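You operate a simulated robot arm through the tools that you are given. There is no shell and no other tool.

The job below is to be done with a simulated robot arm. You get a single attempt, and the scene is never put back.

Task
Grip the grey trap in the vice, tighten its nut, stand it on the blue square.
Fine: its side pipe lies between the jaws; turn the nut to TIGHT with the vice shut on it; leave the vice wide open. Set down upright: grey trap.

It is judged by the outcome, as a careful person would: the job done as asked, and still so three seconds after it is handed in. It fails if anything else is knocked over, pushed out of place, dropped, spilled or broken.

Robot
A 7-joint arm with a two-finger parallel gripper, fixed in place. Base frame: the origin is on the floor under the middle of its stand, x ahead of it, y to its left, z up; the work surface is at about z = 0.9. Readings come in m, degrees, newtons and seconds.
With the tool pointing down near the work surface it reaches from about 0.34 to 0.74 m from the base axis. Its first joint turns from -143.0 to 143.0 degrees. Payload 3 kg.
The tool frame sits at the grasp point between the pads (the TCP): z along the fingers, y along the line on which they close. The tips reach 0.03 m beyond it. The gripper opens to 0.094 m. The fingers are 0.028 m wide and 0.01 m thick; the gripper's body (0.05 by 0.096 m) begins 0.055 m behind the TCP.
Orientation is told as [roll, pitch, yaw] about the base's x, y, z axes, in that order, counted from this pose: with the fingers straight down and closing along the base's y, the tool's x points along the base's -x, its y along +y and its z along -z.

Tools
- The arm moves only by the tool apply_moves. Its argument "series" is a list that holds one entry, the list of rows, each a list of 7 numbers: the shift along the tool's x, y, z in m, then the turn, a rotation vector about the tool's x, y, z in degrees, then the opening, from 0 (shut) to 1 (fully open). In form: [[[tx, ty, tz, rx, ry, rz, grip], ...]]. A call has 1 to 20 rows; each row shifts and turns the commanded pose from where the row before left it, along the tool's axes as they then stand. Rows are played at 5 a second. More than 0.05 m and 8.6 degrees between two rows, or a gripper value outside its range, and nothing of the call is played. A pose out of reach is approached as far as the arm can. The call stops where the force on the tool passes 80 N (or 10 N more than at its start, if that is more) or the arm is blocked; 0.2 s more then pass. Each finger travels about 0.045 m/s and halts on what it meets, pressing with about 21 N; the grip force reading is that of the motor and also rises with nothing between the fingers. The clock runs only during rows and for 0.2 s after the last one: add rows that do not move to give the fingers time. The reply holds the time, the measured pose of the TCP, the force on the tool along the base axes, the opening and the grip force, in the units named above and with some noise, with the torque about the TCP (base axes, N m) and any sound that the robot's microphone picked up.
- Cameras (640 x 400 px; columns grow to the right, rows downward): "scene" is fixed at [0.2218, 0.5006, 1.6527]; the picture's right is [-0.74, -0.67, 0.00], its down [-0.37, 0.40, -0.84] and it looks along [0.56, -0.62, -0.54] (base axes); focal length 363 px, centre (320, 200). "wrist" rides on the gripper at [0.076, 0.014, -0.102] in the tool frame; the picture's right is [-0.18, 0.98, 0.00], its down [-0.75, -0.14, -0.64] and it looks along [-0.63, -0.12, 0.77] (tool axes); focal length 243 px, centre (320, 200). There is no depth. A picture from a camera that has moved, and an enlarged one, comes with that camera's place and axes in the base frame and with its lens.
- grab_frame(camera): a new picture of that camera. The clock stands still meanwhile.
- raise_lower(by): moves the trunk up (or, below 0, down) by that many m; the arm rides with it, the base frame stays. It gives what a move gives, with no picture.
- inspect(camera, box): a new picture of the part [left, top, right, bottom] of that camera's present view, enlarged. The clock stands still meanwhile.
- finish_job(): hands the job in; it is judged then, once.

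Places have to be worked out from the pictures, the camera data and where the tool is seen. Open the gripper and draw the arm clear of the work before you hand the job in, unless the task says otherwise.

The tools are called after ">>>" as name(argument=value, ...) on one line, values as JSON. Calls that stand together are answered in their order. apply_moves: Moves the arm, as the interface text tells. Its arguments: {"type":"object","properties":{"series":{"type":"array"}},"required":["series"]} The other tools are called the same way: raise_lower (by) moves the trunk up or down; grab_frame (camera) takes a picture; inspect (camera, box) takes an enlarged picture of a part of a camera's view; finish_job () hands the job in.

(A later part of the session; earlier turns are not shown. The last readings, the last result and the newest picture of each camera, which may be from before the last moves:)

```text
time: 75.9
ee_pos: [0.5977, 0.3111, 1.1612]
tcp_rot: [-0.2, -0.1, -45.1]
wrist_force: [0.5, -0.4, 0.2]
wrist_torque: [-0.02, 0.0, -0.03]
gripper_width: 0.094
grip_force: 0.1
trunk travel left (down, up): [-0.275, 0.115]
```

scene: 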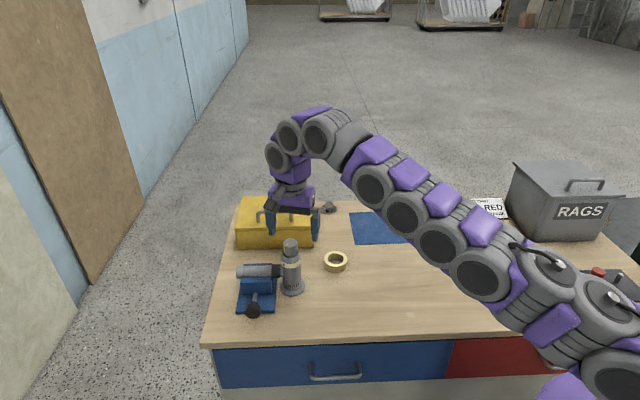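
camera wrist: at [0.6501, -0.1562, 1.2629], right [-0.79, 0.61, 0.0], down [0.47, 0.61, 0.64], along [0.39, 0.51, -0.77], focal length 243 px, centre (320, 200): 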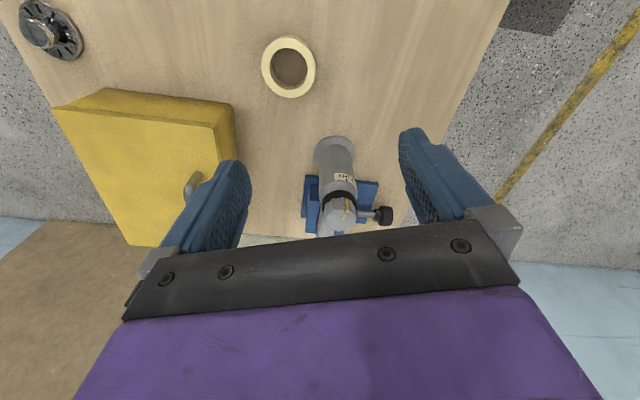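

Yaw −45° reached. Now I'll tilt the tool to horizontal along the screw axis.

>>> apply_moves(series=[[[0, 0, 0, 0, -8, 0, 1], [0, 0, 0, 0, -8, 0, 1], [0, 0, 0, 0, -8, 0, 1], [0, 0, 0, 0, -8, 0, 1], [0, 0, 0, 0, -8, 0, 1], [0, 0, 0, 0, -8, 0, 1], [0, 0, 0, 0, -8, 0, 1], [0, 0, 0, 0, -8, 0, 1], [0, 0, 0, 0, -8, 0, 1], [0, 0, 0, 0, -8, 0, 1], [0, 0, 0, 0, -8, 0, 1], [0, 0, 0, 0, -2, 0, 1], [0, 0, 0, 0, 0, 0, 1]]])

>>> raise_lower(by=-0.16)

>>> inspect(camera="scene", box=[195, 240, 345, 370])

```text
time: 78.7
ee_pos: [0.5982, 0.3101, 1.1595]
tcp_rot: [-172.2, -89.8, 127.2]
wrist_force: [-0.7, -0.7, -0.6]
wrist_torque: [-0.01, 0.0, -0.01]
gripper_width: 0.0939
grip_force: 0.0
trunk travel left (down, up): [-0.275, 0.115]
```

```text
time: 80.5
ee_pos: [0.5975, 0.311, 0.9999]
tcp_rot: [-159.6, -89.9, 114.7]
wrist_force: [-0.4, -0.3, 0.2]
wrist_torque: [0.0, 0.01, 0.0]
gripper_width: 0.0937
grip_force: 0.0
trunk travel left (down, up): [-0.115, 0.275]
```

```text
3.08 times, centred on (270, 305) of scene
camera zoom: at [0.2218, 0.5006, 1.6527], right [-0.74, -0.67, 0.0], down [-0.37, 0.4, -0.84], along [0.56, -0.62, -0.54], focal length 1116 px, centre (474, -123)
```

zoom: 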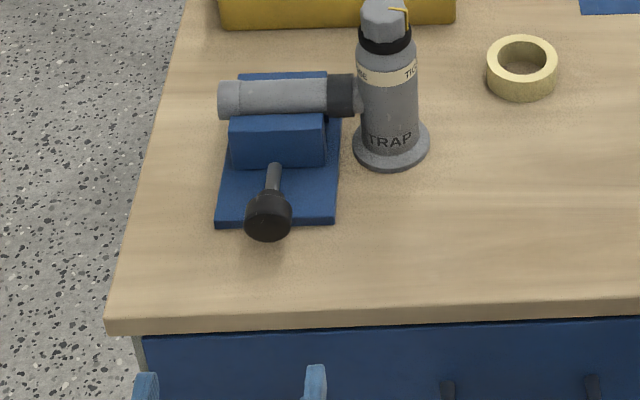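

Alignment values are known from before. I'll move down to z ≈ 0.936 with a small lateral shift, pre-roll +40° with a partial opening, and advance most of the way.

>>> apply_moves(series=[[[0.032, 0.001, 0, 0, 0, 0, 0.52], [0.032, 0.001, 0, 0, 0, 0, 0.52], [0, 0, 0, 0, 0, 8, 0.52], [0, 0, 0, 0, 0, 8, 0.52], [0, 0, 0, 0, 0, 8, 0.52], [0, 0, 0, 0, 0, 8, 0.52], [0, 0, 0, 0, 0, 8, 0.52], [0, 0, 0.036, 0, 0, 0, 0.52], [0, 0, 0.036, 0, 0, 0, 0.52], [0, 0, 0.036, 0, 0, 0, 0.52], [0, 0, 0.034, 0, 0, 0, 0.52], [0, 0, 0, 0, 0, 0, 0.52]]])

>>> inspect(camera="scene", box=[215, 255, 305, 335])

>>> inspect(camera="wrist", box=[200, 60, 440, 240])

```text
time: 83.1
ee_pos: [0.6978, 0.2108, 0.9354]
tcp_rot: [90.1, -50.1, -135.0]
wrist_force: [0.4, 0.4, -0.2]
wrist_torque: [0.01, -0.02, 0.0]
gripper_width: 0.0491
grip_force: 0.1
trunk travel left (down, up): [-0.115, 0.275]
```

```text
5.00 times, centred on (260, 295) of scene
camera zoom: at [0.2218, 0.5006, 1.6527], right [-0.74, -0.67, 0.0], down [-0.37, 0.4, -0.84], along [0.56, -0.62, -0.54], focal length 1813 px, centre (620, -275)
```

zoom: 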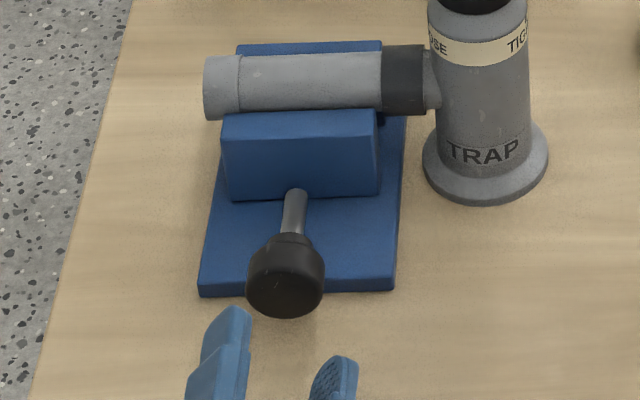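

```text
2.22 times, centred on (320, 150) of wrist
camera zoom: at [0.6668, 0.3241, 0.8854], right [0.45, 0.45, 0.77], down [-0.87, 0.04, 0.49], along [0.19, -0.89, 0.41], focal length 539 px, centre (320, 311)
```

zoom: 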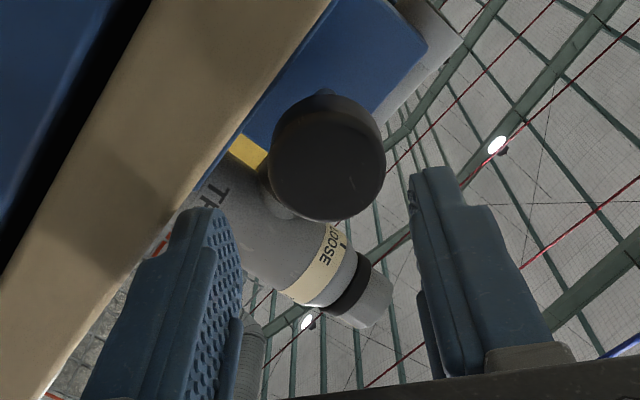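

The knob is about 2 mm off along the closing direction; I'll correct slightly, advance to H ≈ 0.39, and close.

>>> apply_moves(series=[[[0, 0.0015, 0.015, 0, 0, 0, 0.52], [0, 0, 0.015, 0, 0, 0, 0.52], [0, 0, 0.015, 0, 0, 0, 0.52], [0, 0, 0, 0, 0, 0, 0.3], [0, 0, 0, 0, 0, 0, 0], [0, 0, 0, 0, 0, 0, 0], [0, 0, 0, 0, 0, 0, 0]]])

>>> inspect(camera="scene", box=[215, 255, 305, 335])

```text
time: 83.7
ee_pos: [0.7038, 0.2108, 0.9351]
tcp_rot: [89.5, -50.2, -133.1]
wrist_force: [-51.7, 33.8, 5.7]
wrist_torque: [1.1, 1.96, -1.45]
gripper_width: 0.0523
grip_force: 2.3
trunk travel left (down, up): [-0.115, 0.275]
stopped in row 2: the force on the tool passed its limit at 90 N (the readings are from after the stop); the commanded pose is now the measured one
```

```text
5.00 times, centred on (260, 295) of scene
camera zoom: at [0.2218, 0.5006, 1.6527], right [-0.74, -0.67, 0.0], down [-0.37, 0.4, -0.84], along [0.56, -0.62, -0.54], focal length 1813 px, centre (620, -275)
```

zoom: 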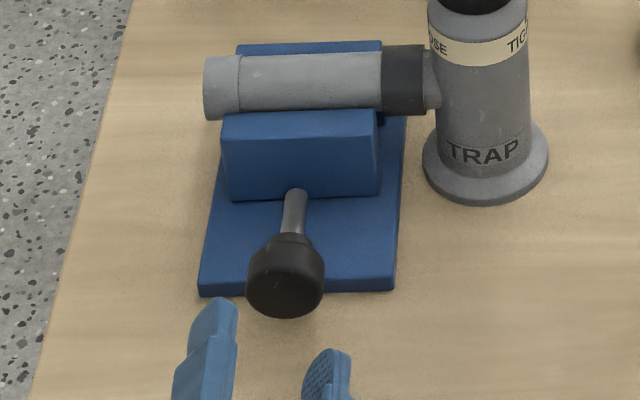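

The stop was the thicker root of the lower finger touching the table's front edge: the contact torque puts it about 36 mm below and 24 mm to the right. I'll back off, restore the orientation, and use a smaller roll and opening for the approach.

>>> apply_moves(series=[[[0, 0, -0.03, 0, 0, 0, 0.52], [0, 0, -0.01, 0.855, -1.22, 0, 0.52], [0, 0, 0, 0, 0, -8, 0.5], [0, 0, 0, 0, 0, -8, 0.5], [0, 0, 0, 0, 0, -4, 0.5], [0, 0, 0, 0, 0, 0, 0.5], [0, 0, 0, 0, 0, 0, 0.5]]])

>>> inspect(camera="scene", box=[215, 235, 315, 335])

```text
time: 85.3
ee_pos: [0.6813, 0.2325, 0.9336]
tcp_rot: [90.3, -70.3, -135.8]
wrist_force: [-0.6, 0.8, 0.2]
wrist_torque: [-0.02, 0.03, -0.02]
gripper_width: 0.047
grip_force: 0.0
trunk travel left (down, up): [-0.115, 0.275]
```

```text
4.00 times, centred on (265, 285) of scene
camera zoom: at [0.2218, 0.5006, 1.6527], right [-0.74, -0.67, 0.0], down [-0.37, 0.4, -0.84], along [0.56, -0.62, -0.54], focal length 1450 px, centre (540, -140)
```

zoom: 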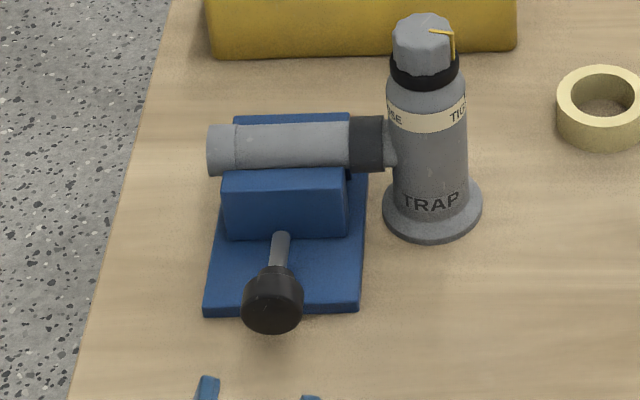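

The orientation is restored (roll 20°, tilt 90°). I'll correct position by about 3 mm, then advance in small steps, watching the force.

>>> apply_moves(series=[[[-0.0034, -0.0006, 0, 0, 0, 0, 0.5], [0, 0, 0.012, 0, 0, 0, 0.5], [0, 0, 0.012, 0, 0, 0, 0.5], [0, 0, 0.012, 0, 0, 0, 0.5], [0, 0, 0, 0, 0, 0, 0.5]]])

>>> inspect(camera="wrist", box=[200, 60, 440, 240])

>>> inspect(camera="scene", box=[215, 255, 305, 335])

```text
time: 86.5
ee_pos: [0.7084, 0.2002, 0.9371]
tcp_rot: [89.9, -70.1, -135.4]
wrist_force: [0.8, 0.5, -1.0]
wrist_torque: [0.02, 0.02, 0.01]
gripper_width: 0.0469
grip_force: 0.1
trunk travel left (down, up): [-0.115, 0.275]
```

```text
2.22 times, centred on (320, 150) of wrist
camera zoom: at [0.6632, 0.3014, 0.8703], right [0.62, 0.6, 0.51], down [-0.73, 0.19, 0.66], along [0.3, -0.78, 0.55], focal length 539 px, centre (320, 311)
```

zoom: 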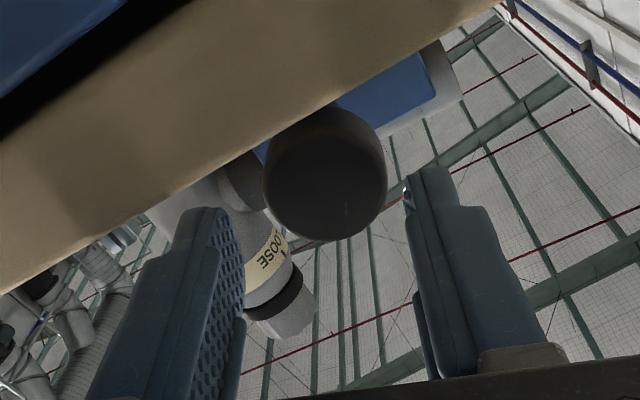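

```text
5.00 times, centred on (260, 295) of scene
camera zoom: at [0.2218, 0.5006, 1.6527], right [-0.74, -0.67, 0.0], down [-0.37, 0.4, -0.84], along [0.56, -0.62, -0.54], focal length 1813 px, centre (620, -275)
```

zoom: 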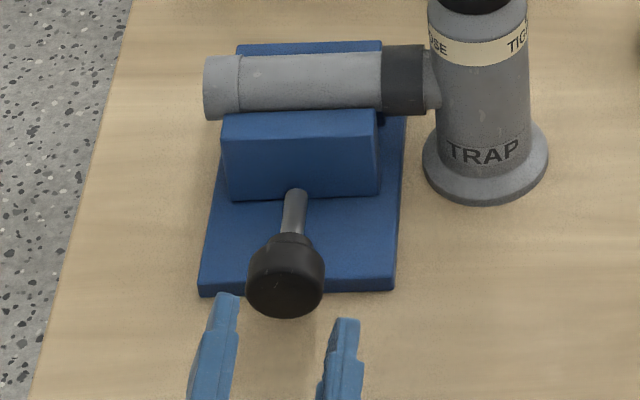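

Alignment is good and there's no contact. I'll advance the last 33 mm and close on the knob.

>>> apply_moves(series=[[[0, 0, 0.011, 0, 0, 0, 0.5], [0, 0, 0.011, 0, 0, 0, 0.5], [0, 0, 0.011, 0, 0, 0, 0.5], [0, 0, 0, 0, 0, 0, 0.3], [0, 0, 0, 0, 0, 0, 0], [0, 0, 0, 0, 0, 0, 0], [0, 0, 0, 0, 0, 0, 0]]])

>>> inspect(camera="scene", box=[215, 255, 305, 335])

```text
time: 88.1
ee_pos: [0.7318, 0.1793, 0.9393]
tcp_rot: [90.3, -70.1, -135.8]
wrist_force: [23.8, 11.1, 13.5]
wrist_torque: [-0.34, -0.4, 0.82]
gripper_width: 0.0367
grip_force: 44.3
trunk travel left (down, up): [-0.115, 0.275]
```

```text
5.00 times, centred on (260, 295) of scene
camera zoom: at [0.2218, 0.5006, 1.6527], right [-0.74, -0.67, 0.0], down [-0.37, 0.4, -0.84], along [0.56, -0.62, -0.54], focal length 1813 px, centre (620, -275)
```

zoom: 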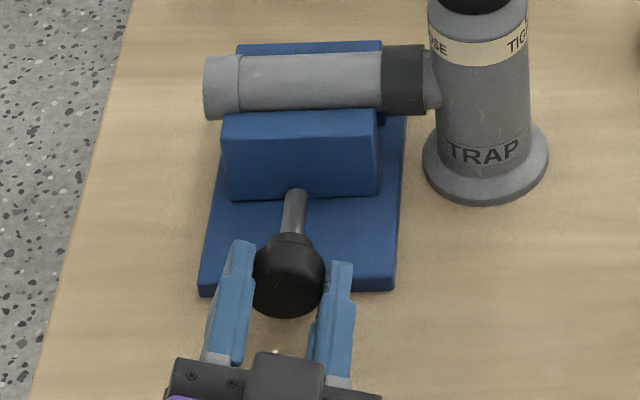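

Gripped. I'll turn counter-clockwise (−rz) to open, with a 2 mm correction toward the measured side load.

>>> apply_moves(series=[[[0, 0.002, 0, 0, 0, -8, 0], [0, 0, 0, 0, 0, -8, 0], [0, 0, 0, 0, 0, -8, 0], [0, 0, 0, 0, 0, -8, 0], [0, 0, 0, 0, 0, -8, 0], [0, 0, 0, 0, 0, 0, 0]]])

>>> inspect(camera="scene", box=[215, 255, 305, 335])

```text
time: 89.5
ee_pos: [0.7321, 0.1802, 0.9378]
tcp_rot: [-90.3, -69.8, 44.7]
wrist_force: [23.2, 12.7, 13.5]
wrist_torque: [-0.3, -0.33, 1.29]
gripper_width: 0.0367
grip_force: 45.1
trunk travel left (down, up): [-0.115, 0.275]
```

```text
5.00 times, centred on (260, 295) of scene
camera zoom: at [0.2218, 0.5006, 1.6527], right [-0.74, -0.67, 0.0], down [-0.37, 0.4, -0.84], along [0.56, -0.62, -0.54], focal length 1813 px, centre (620, -275)
```

zoom: 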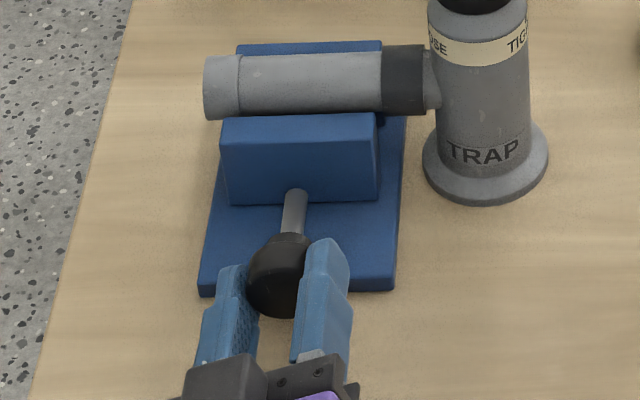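

The jaw is backing off while the trap stays put. Continue 16° more, then re-grip.

>>> apply_moves(series=[[[0, 0, 0, 0, 0, -8, 0], [0, 0, 0, 0, 0, -8, 0], [0, 0, 0, 0, 0, 0, 0], [0, 0, 0, 0, 0, 0, 0.48], [0, 0, 0, 0, 0, 0, 0.48], [0, 0, 0, 0, 0, 0, 0.48], [0, 0, 0, 0, 0, 0, 0.48]]])

```text
time: 91.1
ee_pos: [0.7318, 0.1793, 0.9377]
tcp_rot: [-90.1, -53.8, 44.4]
wrist_force: [-0.4, -0.3, -0.1]
wrist_torque: [0.02, -0.01, -0.01]
gripper_width: 0.045
grip_force: 0.1
trunk travel left (down, up): [-0.115, 0.275]
```

Released cleanly with no contact. Roll forward 72°, re-grip, and turn back again.

>>> apply_moves(series=[[[0, 0, 0, 0, 0, 8, 0.48], [0, 0, 0, 0, 0, 8, 0.48], [0, 0, 0, 0, 0, 8, 0.48], [0, 0, 0, 0, 0, 8, 0.48], [0, 0, 0, 0, 0, 8, 0.48], [0, 0, 0, 0, 0, 8, 0.48], [0, 0, 0, 0, 0, 8, 0.48], [0, 0, 0, 0, 0, 8, 0.48], [0, 0, 0, 0, 0, 8, 0.48], [0, 0, 0, 0, 0, 0, 0.3], [0, 0, 0, 0, 0, 0, 0], [0, 0, 0, 0, 0, 0, 0], [0, 0, 0, 0, 0, 0, 0]]])

>>> inspect(camera="scene", box=[215, 255, 305, 335])

```text
time: 93.9
ee_pos: [0.7327, 0.1793, 0.938]
tcp_rot: [89.9, -54.3, -135.6]
wrist_force: [-5.5, -1.9, -4.6]
wrist_torque: [-0.34, -0.32, 0.57]
gripper_width: 0.0379
grip_force: 45.1
trunk travel left (down, up): [-0.115, 0.275]
```

```text
5.00 times, centred on (260, 295) of scene
camera zoom: at [0.2218, 0.5006, 1.6527], right [-0.74, -0.67, 0.0], down [-0.37, 0.4, -0.84], along [0.56, -0.62, -0.54], focal length 1813 px, centre (620, -275)
```

zoom: 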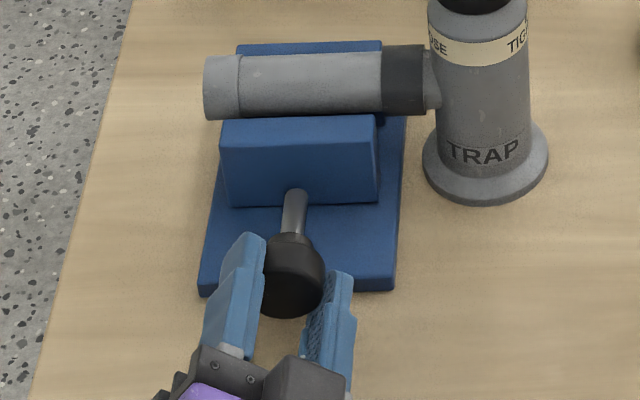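

Gripped at φ ≈ +36° with low loads. I'll turn counter-clockwise by 72° and then release.

>>> apply_moves(series=[[[0, 0, 0, 0, 0, -8, 0], [0, 0, 0, 0, 0, -8, 0], [0, 0, 0, 0, 0, -8, 0], [0, 0, 0, 0, 0, -8, 0], [0, 0, 0, 0, 0, -8, 0], [0, 0, 0, 0, 0, -8, 0], [0, 0, 0, 0, 0, -8, 0], [0, 0, 0, 0, 0, -8, 0], [0, 0, 0, 0, 0, -8, 0], [0, 0, 0, 0, 0, 0, 0]]])

>>> inspect(camera="scene", box=[215, 255, 305, 335])

```text
time: 96.1
ee_pos: [0.733, 0.1813, 0.9377]
tcp_rot: [-89.9, -53.7, 44.3]
wrist_force: [10.5, 10.1, -4.0]
wrist_torque: [0.72, 0.63, 0.7]
gripper_width: 0.0379
grip_force: 45.0
trunk travel left (down, up): [-0.115, 0.275]
```

```text
5.00 times, centred on (260, 295) of scene
camera zoom: at [0.2218, 0.5006, 1.6527], right [-0.74, -0.67, 0.0], down [-0.37, 0.4, -0.84], along [0.56, -0.62, -0.54], focal length 1813 px, centre (620, -275)
```

zoom: 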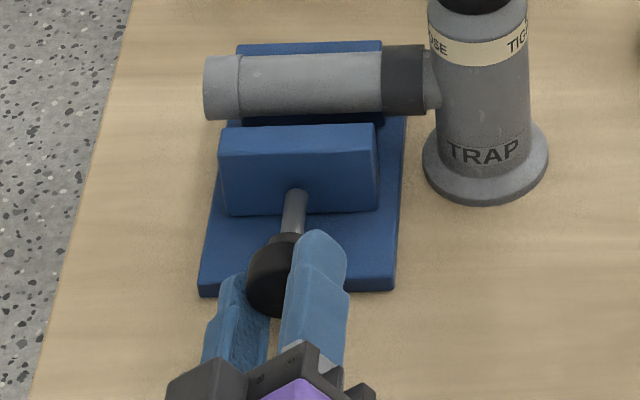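

The jaw is now clearly off the pipe. I'll release, roll forward, re-grip, and turn another 72°.

>>> apply_moves(series=[[[0, 0, 0, 0, 0, 0, 0.48], [0, 0, 0, 0, 0, 0, 0.48], [0, 0, 0, 0, 0, 0, 0.48], [0, 0, 0, 0, 0, 8, 0.48], [0, 0, 0, 0, 0, 8, 0.48], [0, 0, 0, 0, 0, 8, 0.48], [0, 0, 0, 0, 0, 8, 0.48], [0, 0, 0, 0, 0, 8, 0.48], [0, 0, 0, 0, 0, 8, 0.48], [0, 0, 0, 0, 0, 8, 0.48], [0, 0, 0, 0, 0, 8, 0.48], [0, 0, 0, 0, 0, 8, 0.48], [0, 0, 0, 0, 0, 0, 0.3], [0, 0, 0, 0, 0, 0, 0], [0, 0, 0, 0, 0, 0, 0], [0, 0, 0, 0, 0, 0, 0]]])

>>> apply_moves(series=[[[0, 0, 0, 0, 0, -8, 0], [0, 0, 0, 0, 0, -8, 0], [0, 0, 0, 0, 0, -8, 0], [0, 0, 0, 0, 0, -8, 0], [0, 0, 0, 0, 0, -8, 0], [0, 0, 0, 0, 0, -8, 0], [0, 0, 0, 0, 0, -8, 0], [0, 0, 0, 0, 0, -8, 0], [0, 0, 0, 0, 0, -8, 0], [0, 0, 0, 0, 0, 0, 0]]])

>>> inspect(camera="scene", box=[215, 255, 305, 335])

```text
time: 99.5
ee_pos: [0.7324, 0.1788, 0.9385]
tcp_rot: [89.9, -54.3, -135.6]
wrist_force: [-6.3, -3.2, -5.6]
wrist_torque: [-0.22, -0.16, 0.49]
gripper_width: 0.0369
grip_force: 45.0
trunk travel left (down, up): [-0.115, 0.275]
```

```text
time: 101.7
ee_pos: [0.7333, 0.1805, 0.9385]
tcp_rot: [-89.9, -53.7, 44.4]
wrist_force: [24.4, 6.9, 2.1]
wrist_torque: [0.47, 0.37, 0.49]
gripper_width: 0.0365
grip_force: 44.8
trunk travel left (down, up): [-0.115, 0.275]
```

```text
5.00 times, centred on (260, 295) of scene
camera zoom: at [0.2218, 0.5006, 1.6527], right [-0.74, -0.67, 0.0], down [-0.37, 0.4, -0.84], along [0.56, -0.62, -0.54], focal length 1813 px, centre (620, -275)
```

zoom: 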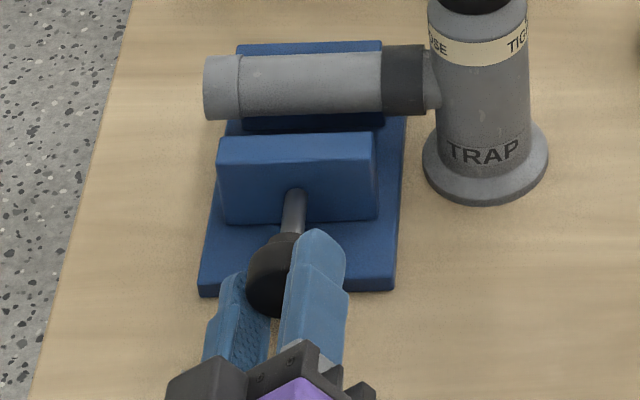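

The jaw is about back to where it started. I'll give another re-grip and turn to find the fully-open stop.

>>> apply_moves(series=[[[0, 0, 0, 0, 0, 0, 0.48], [0, 0, 0, 0, 0, 0, 0.48], [0, 0, 0, 0, 0, 0, 0.48], [0, 0, 0, 0, 0, 8, 0.48], [0, 0, 0, 0, 0, 8, 0.48], [0, 0, 0, 0, 0, 8, 0.48], [0, 0, 0, 0, 0, 8, 0.48], [0, 0, 0, 0, 0, 8, 0.48], [0, 0, 0, 0, 0, 8, 0.48], [0, 0, 0, 0, 0, 8, 0.48], [0, 0, 0, 0, 0, 8, 0.48], [0, 0, 0, 0, 0, 8, 0.48], [0, 0, 0, 0, 0, 0, 0.3], [0, 0, 0, 0, 0, 0, 0], [0, 0, 0, 0, 0, 0, 0], [0, 0, 0, 0, 0, 0, 0]]])

>>> apply_moves(series=[[[0, 0, 0, 0, 0, -8, 0], [0, 0, 0, 0, 0, -8, 0], [0, 0, 0, 0, 0, -8, 0], [0, 0, 0, 0, 0, -8, 0], [0, 0, 0, 0, 0, 0, 0]]])

>>> inspect(camera="scene", box=[215, 255, 305, 335])

```text
time: 105.1
ee_pos: [0.7311, 0.1797, 0.9377]
tcp_rot: [89.8, -54.2, -135.5]
wrist_force: [-13.1, -4.6, -9.0]
wrist_torque: [-0.13, -0.11, 0.34]
gripper_width: 0.0373
grip_force: 44.9
trunk travel left (down, up): [-0.115, 0.275]
```

```text
time: 106.3
ee_pos: [0.7328, 0.1796, 0.9395]
tcp_rot: [91.3, -86.2, -136.8]
wrist_force: [7.1, 1.1, 5.2]
wrist_torque: [-0.14, -1.07, 0.63]
gripper_width: 0.0376
grip_force: 45.6
trunk travel left (down, up): [-0.115, 0.275]
```

```text
5.00 times, centred on (260, 295) of scene
camera zoom: at [0.2218, 0.5006, 1.6527], right [-0.74, -0.67, 0.0], down [-0.37, 0.4, -0.84], along [0.56, -0.62, -0.54], focal length 1813 px, centre (620, -275)
```

zoom: 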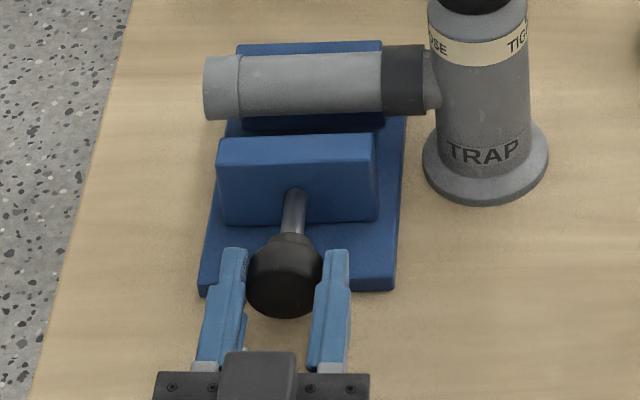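

Resistance is now 0.66 N·m with no further jaw travel, so the vice is at its fully-open stop. I'll release and back away.

>>> apply_moves(series=[[[0, 0, 0, 0, 0, 0, 0.5], [0, 0, 0, 0, 0, 0, 0.5], [0, 0, 0, 0, 0, 0, 0.5], [0, 0, -0.03, 0, 0, 0, 0.5], [0, 0, -0.04, 0, 0, 0, 0.6], [0, 0, -0.04, 0, 0, -4, 1], [-0.045, 0, 0, 0, 0, 0, 1], [-0.045, 0, 0, 0, 0, 0, 1], [-0.045, 0, 0, 0, 0, 0, 1], [-0.045, 0, 0, 0, 0, 0, 1], [-0.04, 0, 0, 0, 0, 0, 1], [0, 0, 0, 0, 0, 0, 1]]])

>>> inspect(camera="scene", box=[215, 235, 325, 335])

```text
time: 108.9
ee_pos: [0.6548, 0.2607, 1.1572]
tcp_rot: [-77.8, -89.8, 32.1]
wrist_force: [0.8, 0.2, -1.1]
wrist_torque: [0.02, 0.0, -0.03]
gripper_width: 0.0941
grip_force: 0.1
trunk travel left (down, up): [-0.115, 0.275]
```

```text
4.00 times, centred on (270, 285) of scene
camera zoom: at [0.2218, 0.5006, 1.6527], right [-0.74, -0.67, 0.0], down [-0.37, 0.4, -0.84], along [0.56, -0.62, -0.54], focal length 1450 px, centre (520, -140)
```

zoom: 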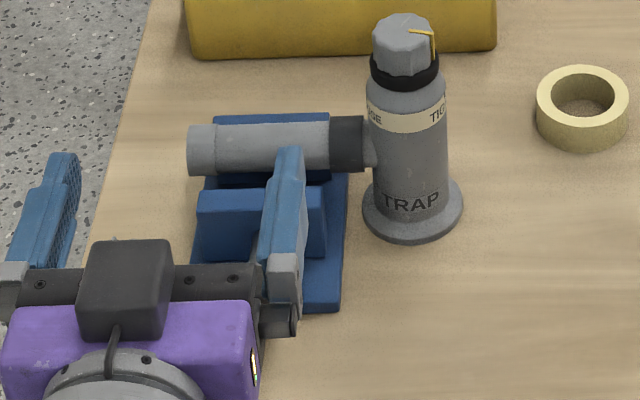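

The vice is open and the trap is standing free with its pipe between the jaws. Because the blue square is beyond vertical reach, I'll grip the trap body with the tool tilted 30° outward. First I'll raise the trunk and set that orientation (yaw −30°, tilt 30°).

>>> raise_lower(by=0.16)

>>> apply_moves(series=[[[0, 0, 0, 0, 7.5, 0, 1], [0, 0, 0, 0, 7.5, 0, 1], [0, 0, 0, 0, 7.5, 0, 1], [0, 0, 0, 0, 7.5, 0, 1], [0, 0, 0, 0, 7.5, 0, 1], [0, 0, 0, 0, 7.5, 0, 1], [0, 0, 0, 0, 7.5, 0, 1], [0, 0, 0, 0, 7.5, 0, 1], [0, 0, 0, -3.75, 0, -6.5, 1], [0, 0, 0, -3.75, 0, -6.5, 1], [0, 0, 0, 0, 0, 0, 1]]])

```text
time: 110.7
ee_pos: [0.655, 0.2597, 1.3156]
tcp_rot: [-80.5, -89.8, 34.9]
wrist_force: [-1.3, -0.9, 0.7]
wrist_torque: [-0.03, -0.01, -0.01]
gripper_width: 0.0942
grip_force: 0.1
trunk travel left (down, up): [-0.275, 0.115]
```

```text
time: 113.1
ee_pos: [0.6548, 0.2596, 1.3169]
tcp_rot: [-0.2, -29.9, -30.4]
wrist_force: [0.6, 0.6, -0.1]
wrist_torque: [0.0, 0.0, -0.05]
gripper_width: 0.0939
grip_force: 0.2
trunk travel left (down, up): [-0.275, 0.115]
```

Orientation is set. Next, translate to the pre-grasp point 0.1 m back along the tool axis from the trap body.

>>> apply_moves(series=[[[-0.0043, -0.0222, 0.0371, 0, 0, 0, 1], [-0.0043, -0.0222, 0.0371, 0, 0, 0, 1], [-0.0043, -0.0222, 0.0371, 0, 0, 0, 1], [-0.0043, -0.0222, 0.0371, 0, 0, 0, 1], [-0.0043, -0.0222, 0.0371, 0, 0, 0, 1], [-0.0043, -0.0222, 0.0371, 0, 0, 0, 1], [-0.0043, -0.0222, 0.0371, 0, 0, 0, 1], [0, 0, 0, 0, 0, 0, 1]]])

>>> inspect(camera="wrist", box=[200, 50, 440, 240])

>>> inspect(camera="scene", box=[215, 195, 335, 315])

```text
time: 114.9
ee_pos: [0.7062, 0.0465, 1.1068]
tcp_rot: [-0.1, -30.0, -30.5]
wrist_force: [0.0, -0.6, -0.5]
wrist_torque: [0.01, 0.0, 0.02]
gripper_width: 0.094
grip_force: 0.0
trunk travel left (down, up): [-0.275, 0.115]
```

```text
2.11 times, centred on (320, 145) of wrist
camera zoom: at [0.6125, 0.1178, 1.1575], right [0.64, 0.77, 0.09], down [0.21, -0.29, 0.93], along [0.74, -0.58, -0.35], focal length 511 px, centre (320, 316)
```

zoom: 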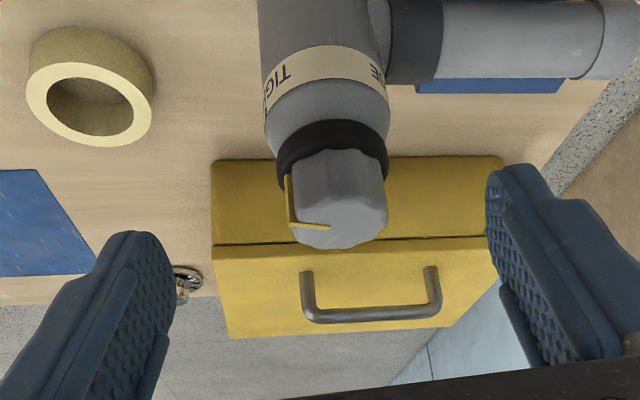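

```text
3.33 times, centred on (275, 255) of scene
camera zoom: at [0.2218, 0.5006, 1.6527], right [-0.74, -0.67, 0.0], down [-0.37, 0.4, -0.84], along [0.56, -0.62, -0.54], focal length 1209 px, centre (470, 17)
```

zoom: 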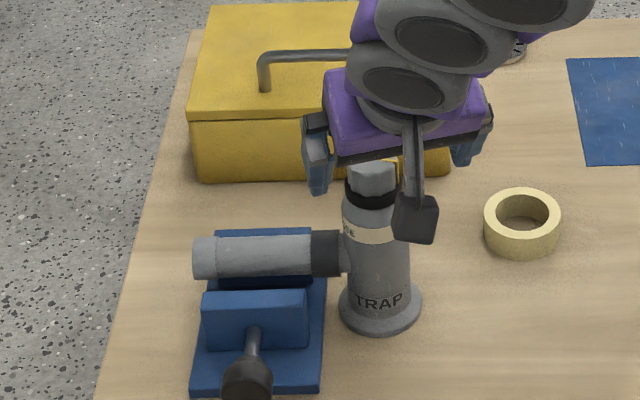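

The trap axis is at about (0.755, 0.0215), 3 mm off laterally. I'll correct and descend along the tool axis to about z = 1.022, keeping the tips above the side pipe.

>>> apply_moves(series=[[[0, 0.0034, 0.03, 0, 0, 0, 1], [0, 0, 0.03, 0, 0, 0, 1], [0, 0, 0.02, 0, 0, 0, 1], [-0.0006, 0, 0.01, 0, 0, 0, 1], [0, 0, 0.0088, 0, 0, 0, 1], [0, 0, 0, 0, 0, 0, 1]]])

>>> inspect(camera="wrist", box=[180, 50, 460, 250])

>>> inspect(camera="scene", box=[215, 195, 335, 315])

```text
time: 116.3
ee_pos: [0.7548, 0.0239, 1.0217]
tcp_rot: [-0.2, -29.8, -30.4]
wrist_force: [-0.1, -0.7, 0.1]
wrist_torque: [0.0, -0.03, 0.0]
gripper_width: 0.0941
grip_force: 0.1
trunk travel left (down, up): [-0.275, 0.115]
```

```text
2.00 times, centred on (320, 150) of wrist
camera zoom: at [0.6596, 0.0942, 1.0719], right [0.64, 0.76, 0.09], down [0.22, -0.29, 0.93], along [0.74, -0.58, -0.35], focal length 485 px, centre (320, 300)
```

zoom: 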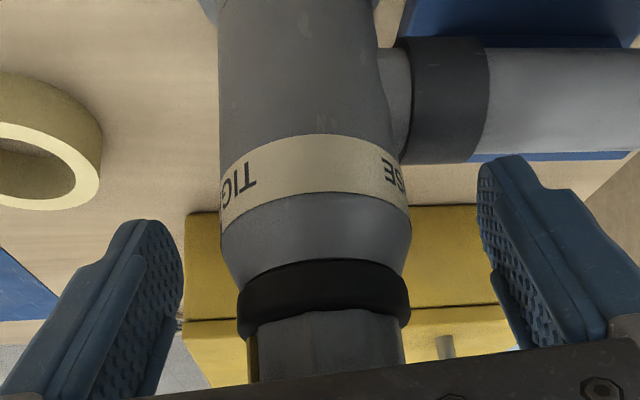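

```text
3.33 times, centred on (275, 255) of scene
camera zoom: at [0.2218, 0.5006, 1.6527], right [-0.74, -0.67, 0.0], down [-0.37, 0.4, -0.84], along [0.56, -0.62, -0.54], focal length 1209 px, centre (470, 17)
```

zoom: 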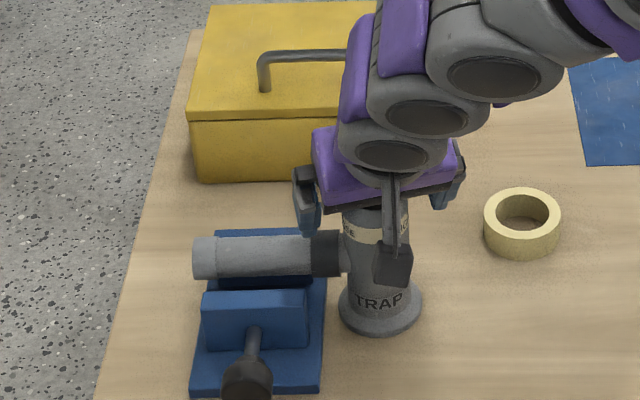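

Clearances look right: tips are just above the pipe collar, and the body is centred between the fingers. I'll close on the body.

>>> apply_moves(series=[[[0, 0, 0, 0, 0, 0, 0.75], [0, 0, 0, 0, 0, 0, 0.5], [0, 0, 0, 0, 0, 0, 0.2], [0, 0, 0, 0, 0, 0, 0], [0, 0, 0, 0, 0, 0, 0], [0, 0, 0, 0, 0, 0, 0]]])

>>> inspect(camera="wrist", box=[180, 50, 460, 250])

```text
time: 117.7
ee_pos: [0.7554, 0.0223, 1.0218]
tcp_rot: [-0.1, -29.8, -30.6]
wrist_force: [1.9, -0.6, 3.2]
wrist_torque: [0.06, -0.1, -0.04]
gripper_width: 0.0516
grip_force: 21.6
trunk travel left (down, up): [-0.275, 0.115]
```

```text
2.00 times, centred on (320, 150) of wrist
camera zoom: at [0.66, 0.0939, 1.0723], right [0.64, 0.76, 0.09], down [0.22, -0.29, 0.93], along [0.74, -0.58, -0.35], focal length 485 px, centre (320, 300)
```

zoom: 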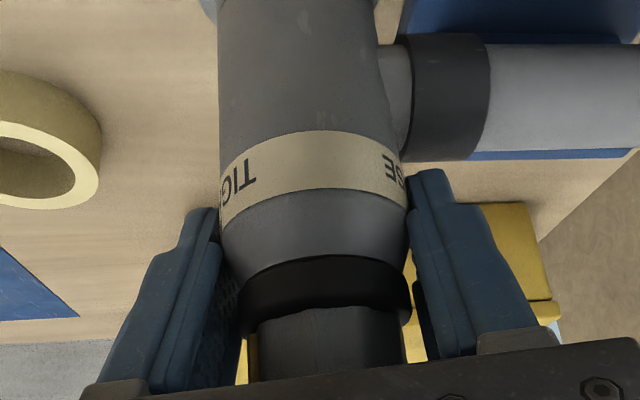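

Gripped at 0.0516 m. I'll lift gently 2 cm and check the load and that the trap comes up straight.

>>> apply_moves(series=[[[-0.0025, 0, -0.00433, 0, 0, 0, 0], [-0.0025, 0, -0.00433, 0, 0, 0, 0], [-0.0025, 0, -0.00433, 0, 0, 0, 0], [-0.0025, 0, -0.00433, 0, 0, 0, 0], [0, 0, 0, 0, 0, 0, 0], [0, 0, 0, 0, 0, 0, 0]]])

>>> inspect(camera="wrist", box=[180, 50, 460, 250])

>>> inspect(camera="scene", box=[215, 195, 335, 315])

```text
time: 119.1
ee_pos: [0.7537, 0.0229, 1.0416]
tcp_rot: [-0.2, -29.9, -30.5]
wrist_force: [0.4, 0.9, -1.3]
wrist_torque: [-0.01, 0.02, -0.04]
gripper_width: 0.0514
grip_force: 20.9
trunk travel left (down, up): [-0.275, 0.115]
```

```text
2.00 times, centred on (320, 150) of wrist
camera zoom: at [0.6596, 0.094, 1.0924], right [0.64, 0.76, 0.09], down [0.22, -0.29, 0.93], along [0.74, -0.58, -0.35], focal length 485 px, centre (320, 300)
```

zoom: 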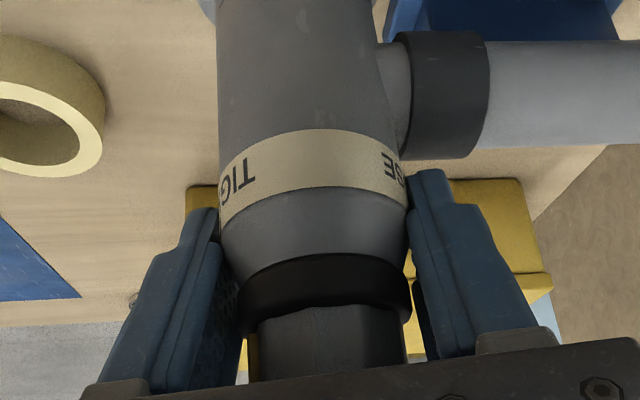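

```text
3.33 times, centred on (275, 255) of scene
camera zoom: at [0.2218, 0.5006, 1.6527], right [-0.74, -0.67, 0.0], down [-0.37, 0.4, -0.84], along [0.56, -0.62, -0.54], focal length 1209 px, centre (470, 17)
```

zoom: 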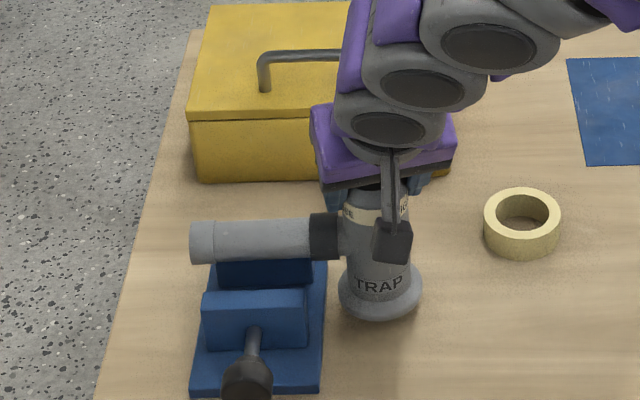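

The trap lifts cleanly and stays upright, and the load is small. I'll continue lifting about 9 cm more to clear the vice and tape.

>>> apply_moves(series=[[[-0.01, 0, -0.0173, 0, 0, 0, 0], [-0.01, 0, -0.0173, 0, 0, 0, 0], [-0.01, 0, -0.0173, 0, 0, 0, 0], [-0.01, 0, -0.0173, 0, 0, 0, 0], [-0.005, 0, -0.0087, 0, 0, 0, 0], [0, 0, 0, 0, 0, 0, 0]]])

>>> inspect(camera="scene", box=[215, 175, 355, 315])

>>> grab_frame(camera="wrist")

```text
time: 120.5
ee_pos: [0.754, 0.0236, 1.1316]
tcp_rot: [-0.2, -29.9, -30.5]
wrist_force: [-0.2, 0.2, -1.6]
wrist_torque: [0.0, 0.01, -0.02]
gripper_width: 0.0515
grip_force: 20.9
trunk travel left (down, up): [-0.275, 0.115]
```

```text
2.86 times, centred on (285, 245) of scene
camera zoom: at [0.2218, 0.5006, 1.6527], right [-0.74, -0.67, 0.0], down [-0.37, 0.4, -0.84], along [0.56, -0.62, -0.54], focal length 1036 px, centre (420, 71)
```

zoom: 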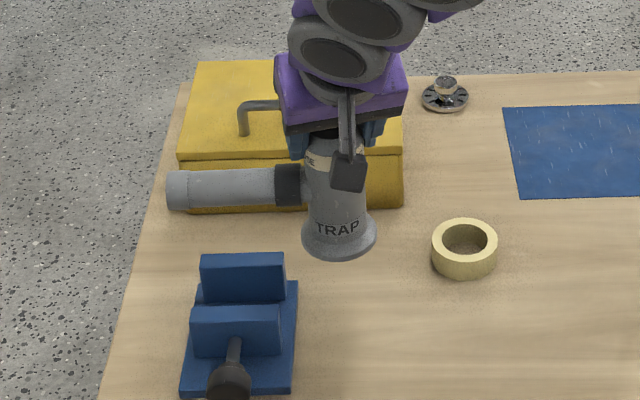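

```text
taken
camera wrist: at [0.6593, 0.0946, 1.1822], right [0.64, 0.76, 0.09], down [0.22, -0.29, 0.93], along [0.74, -0.58, -0.35], focal length 243 px, centre (320, 200)
```

wrist: 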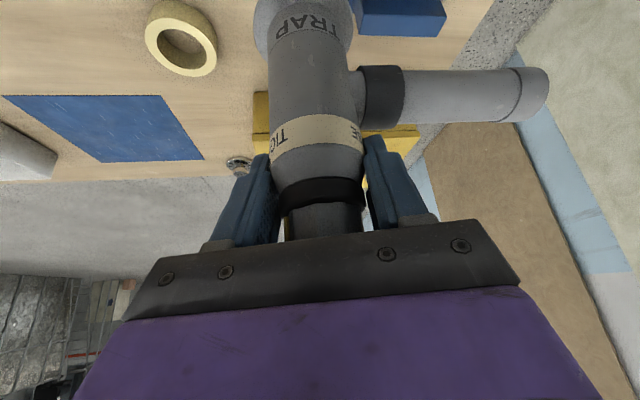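

The trap is held firmly and upright, about 11 cm up. I'll carry it toward the blue square (centre about (0.729, −0.378)) via a waypoint that keeps the pipe well away from the toolbox.

>>> apply_moves(series=[[[-0.0035, -0.0135, 0.002, 0, 0, 0, 0], [-0.0072, -0.0275, 0.0042, 0, 0, 0, 0], [-0.0072, -0.0275, 0.0042, 0, 0, 0, 0], [-0.0072, -0.0275, 0.0042, 0, 0, 0, 0], [-0.0072, -0.0275, 0.0042, 0, 0, 0, 0], [-0.0072, -0.0275, 0.0042, 0, 0, 0, 0], [-0.0072, -0.0275, 0.0042, 0, 0, 0, 0], [-0.0072, -0.0275, 0.0042, 0, 0, 0, 0], [-0.0035, -0.0135, 0.0021, 0, 0, 0, 0], [0, 0, 0, 0, 0, 0, 0]]])

>>> grab_frame(camera="scene")

>>> grab_frame(camera="wrist")

```text
time: 122.7
ee_pos: [0.7, -0.2018, 1.1317]
tcp_rot: [-0.1, -29.9, -30.6]
wrist_force: [0.2, -0.2, -1.2]
wrist_torque: [0.0, 0.03, 0.01]
gripper_width: 0.0515
grip_force: 20.9
trunk travel left (down, up): [-0.275, 0.115]
```

```text
taken
```

scene: 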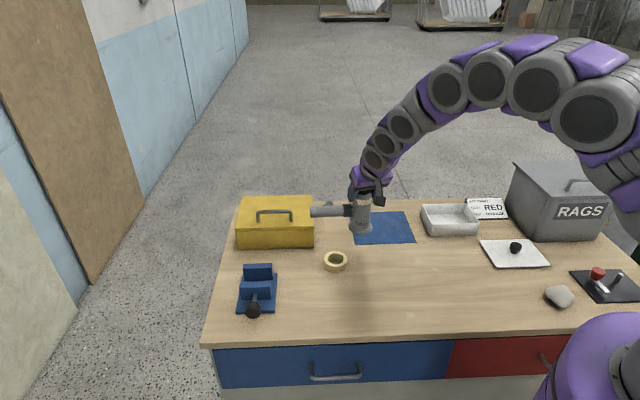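

```text
taken
camera wrist: at [0.6053, -0.1303, 1.182], right [0.64, 0.76, 0.09], down [0.22, -0.29, 0.93], along [0.74, -0.58, -0.35], focal length 243 px, centre (320, 200)
```

wrist: 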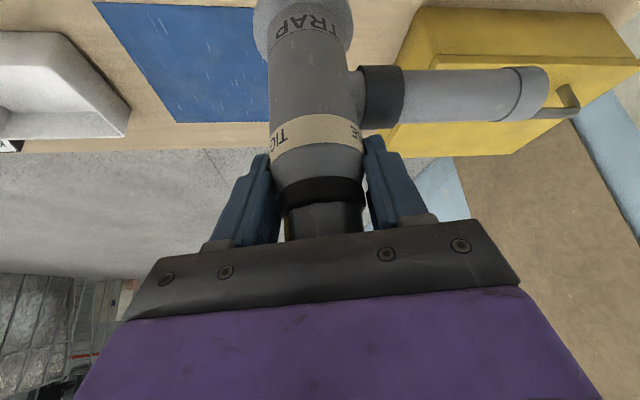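

On track, with the pipe clear of the toolbox. Continuing to above the blue square.

>>> apply_moves(series=[[[-0.0065, -0.0097, 0.0038, 0, 0, 0, 0], [-0.013, -0.0193, 0.0075, 0, 0, 0, 0], [-0.013, -0.0193, 0.0075, 0, 0, 0, 0], [-0.013, -0.0193, 0.0075, 0, 0, 0, 0], [-0.013, -0.0193, 0.0075, 0, 0, 0, 0], [-0.013, -0.0193, 0.0075, 0, 0, 0, 0], [-0.013, -0.0193, 0.0075, 0, 0, 0, 0], [-0.0065, -0.0097, 0.0038, 0, 0, 0, 0], [0, 0, 0, 0, 0, 0, 0]]])

>>> inspect(camera="scene", box=[300, 140, 460, 270])

>>> grab_frame(camera="wrist")

```text
time: 124.7
ee_pos: [0.7203, -0.3711, 1.1318]
tcp_rot: [-0.1, -29.9, -30.5]
wrist_force: [-0.3, -0.2, -1.8]
wrist_torque: [0.0, 0.01, -0.01]
gripper_width: 0.0513
grip_force: 21.5
trunk travel left (down, up): [-0.275, 0.115]
```

```text
3.08 times, centred on (380, 205) of scene
camera zoom: at [0.2218, 0.5006, 1.6527], right [-0.74, -0.67, 0.0], down [-0.37, 0.4, -0.84], along [0.56, -0.62, -0.54], focal length 1116 px, centre (135, 185)
```

zoom: 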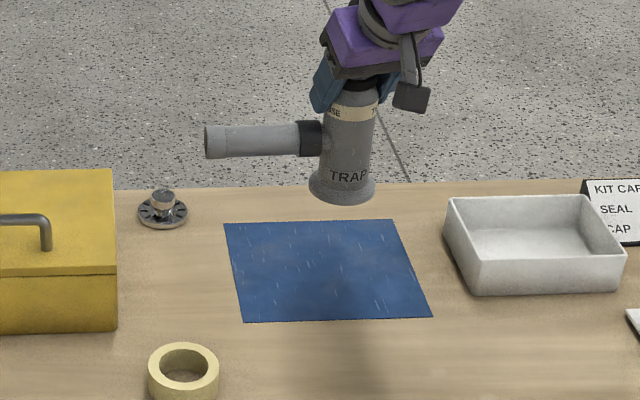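

```text
taken
camera wrist: at [0.6259, -0.3012, 1.1827], right [0.64, 0.76, 0.09], down [0.22, -0.29, 0.93], along [0.74, -0.57, -0.35], focal length 243 px, centre (320, 200)
```

wrist: 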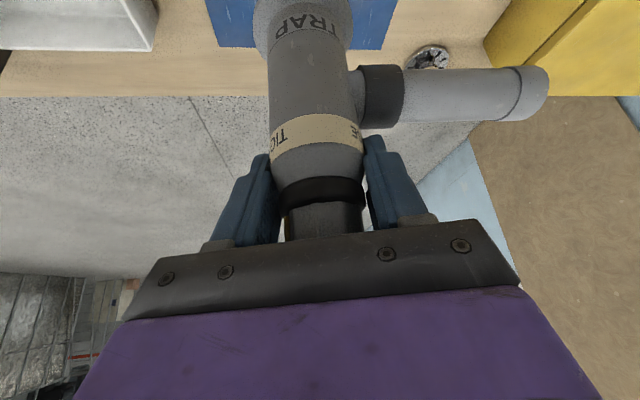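

The trap hangs upright over the square, with its base centre at about (0.72, −0.375). I'll lower 10 cm straight down, then approach the surface gently.

>>> apply_moves(series=[[[0.005, 0, 0.0087, 0, 0, 0, 0], [0.01, 0, 0.0173, 0, 0, 0, 0], [0.01, 0, 0.0173, 0, 0, 0, 0], [0.01, 0, 0.0173, 0, 0, 0, 0], [0.01, 0, 0.0173, 0, 0, 0, 0], [0.005, 0, 0.0087, 0, 0, 0, 0], [0, 0, 0, 0, 0, 0, 0]]])

>>> inspect(camera="scene", box=[300, 150, 460, 270])

```text
time: 126.3
ee_pos: [0.7218, -0.3723, 1.03]
tcp_rot: [-0.1, -29.8, -30.6]
wrist_force: [1.1, 0.9, -2.4]
wrist_torque: [0.02, -0.03, 0.01]
gripper_width: 0.0512
grip_force: 21.4
trunk travel left (down, up): [-0.275, 0.115]
```

```text
3.33 times, centred on (380, 210) of scene
camera zoom: at [0.2218, 0.5006, 1.6527], right [-0.74, -0.67, 0.0], down [-0.37, 0.4, -0.84], along [0.56, -0.62, -0.54], focal length 1209 px, centre (120, 167)
```

zoom: 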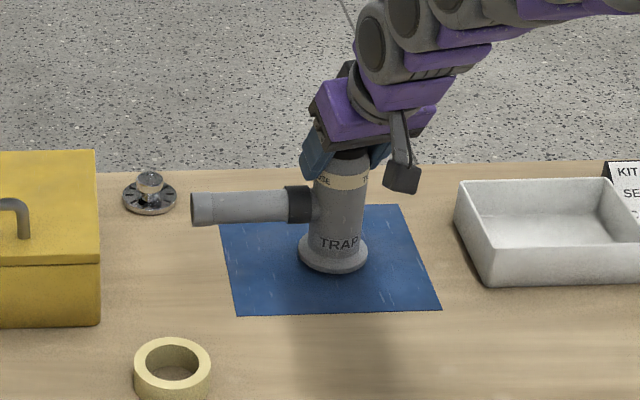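

The base is well inside the square, a few mm above it. I'll lower in 2 mm steps, watching for contact.

>>> apply_moves(series=[[[0.001, 0, 0.00173, 0, 0, 0, 0], [0.001, 0, 0.00173, 0, 0, 0, 0], [0.001, 0, 0.00173, 0, 0, 0, 0], [0, 0, 0, 0, 0, 0, 0]]])

```text
time: 127.3
ee_pos: [0.7205, -0.3706, 1.0252]
tcp_rot: [-0.2, -29.9, -30.5]
wrist_force: [-0.5, 1.2, -1.5]
wrist_torque: [0.01, 0.05, -0.02]
gripper_width: 0.0513
grip_force: 20.4
trunk travel left (down, up): [-0.275, 0.115]
```

>>> apply_moves(series=[[[0.001, 0, 0.00173, 0, 0, 0, 0], [0.0005, 0, 0.00087, 0, 0, 0, 0], [0, 0, 0, 0, 0, 0, 0]]])

```text
time: 128.1
ee_pos: [0.7207, -0.3728, 1.0237]
tcp_rot: [-0.1, -30.0, -30.7]
wrist_force: [-1.6, -0.9, 2.1]
wrist_torque: [0.05, 0.08, 0.03]
gripper_width: 0.0512
grip_force: 20.9
trunk travel left (down, up): [-0.275, 0.115]
```

Vertical force has changed sign (+2 N), so first contact with the square. I'll go one more millimetre to seat the base flat.

>>> apply_moves(series=[[[0.0005, 0, 0.00087, 0, 0, 0, 0], [0, 0, 0, 0, 0, 0, 0]]])

>>> inspect(camera="scene", box=[320, 170, 440, 260])

>>> inspect(camera="wrist", box=[180, 0, 460, 250])

```text
time: 128.7
ee_pos: [0.7203, -0.3724, 1.0231]
tcp_rot: [-0.1, -29.9, -30.5]
wrist_force: [0.5, -0.8, 9.8]
wrist_torque: [0.27, -0.08, -0.01]
gripper_width: 0.0514
grip_force: 20.8
trunk travel left (down, up): [-0.275, 0.115]
```

```text
4.44 times, centred on (380, 215) of scene
camera zoom: at [0.2218, 0.5006, 1.6527], right [-0.74, -0.67, 0.0], down [-0.37, 0.4, -0.84], along [0.56, -0.62, -0.54], focal length 1612 px, centre (53, 133)
```

zoom: 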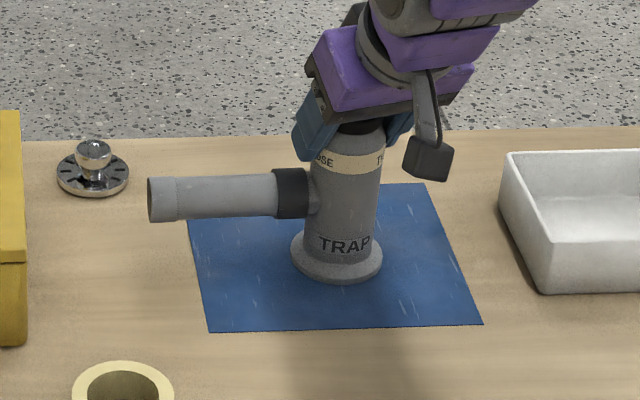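

```text
1.60 times, centred on (320, 125) of wrist
camera zoom: at [0.6264, -0.3009, 1.0731], right [0.64, 0.76, 0.09], down [0.21, -0.29, 0.93], along [0.74, -0.58, -0.35], focal length 388 px, centre (320, 320)
```

zoom: 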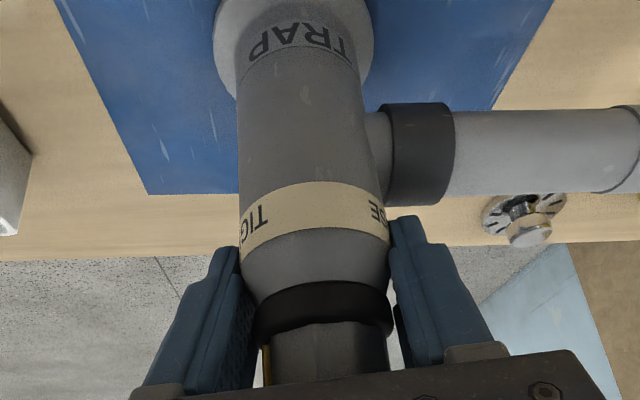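

The trap is seated on the square (about 10 N contact), upright. I'll open the fingers and pause before withdrawing.

>>> apply_moves(series=[[[0, 0, 0, 0, 0, 0, 0.65], [0, 0, 0, 0, 0, 0, 0.8], [0, 0, 0, 0, 0, 0, 1], [0, 0, 0, 0, 0, 0, 1], [0, 0, 0, 0, 0, 0, 1], [0, 0, 0, 0, 0, 0, 1]]])

>>> inspect(camera="wrist", box=[180, 0, 460, 250])

>>> inspect(camera="scene", box=[320, 170, 440, 260])

```text
time: 130.1
ee_pos: [0.7218, -0.3717, 1.0205]
tcp_rot: [0.0, -29.9, -30.5]
wrist_force: [-0.1, -0.7, -0.9]
wrist_torque: [0.02, 0.0, -0.02]
gripper_width: 0.0941
grip_force: 0.0
trunk travel left (down, up): [-0.275, 0.115]
```

```text
1.60 times, centred on (320, 125) of wrist
camera zoom: at [0.6266, -0.301, 1.072], right [0.64, 0.76, 0.09], down [0.22, -0.29, 0.93], along [0.74, -0.58, -0.35], focal length 388 px, centre (320, 320)
```

zoom: 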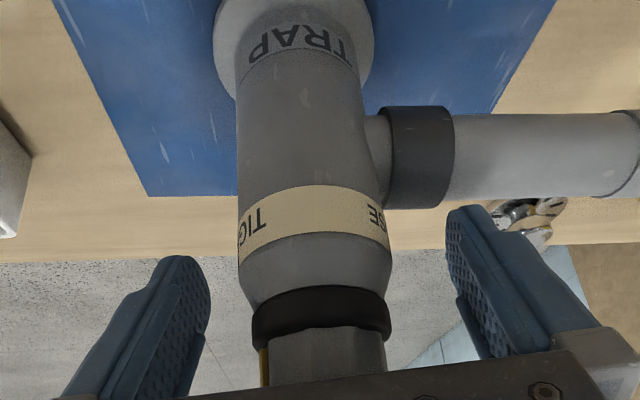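

```text
4.44 times, centred on (380, 215) of scene
camera zoom: at [0.2218, 0.5006, 1.6527], right [-0.74, -0.67, 0.0], down [-0.37, 0.4, -0.84], along [0.56, -0.62, -0.54], focal length 1612 px, centre (53, 133)
```

zoom: 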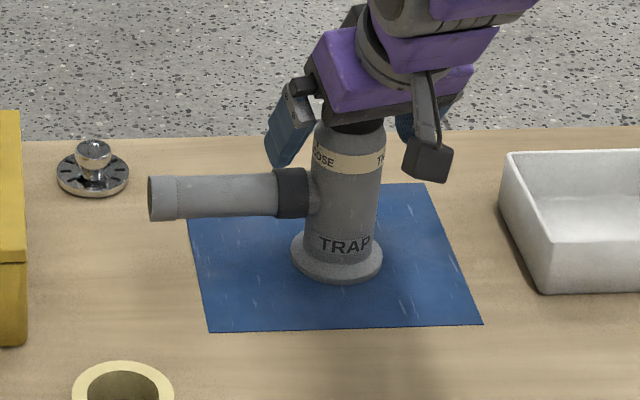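

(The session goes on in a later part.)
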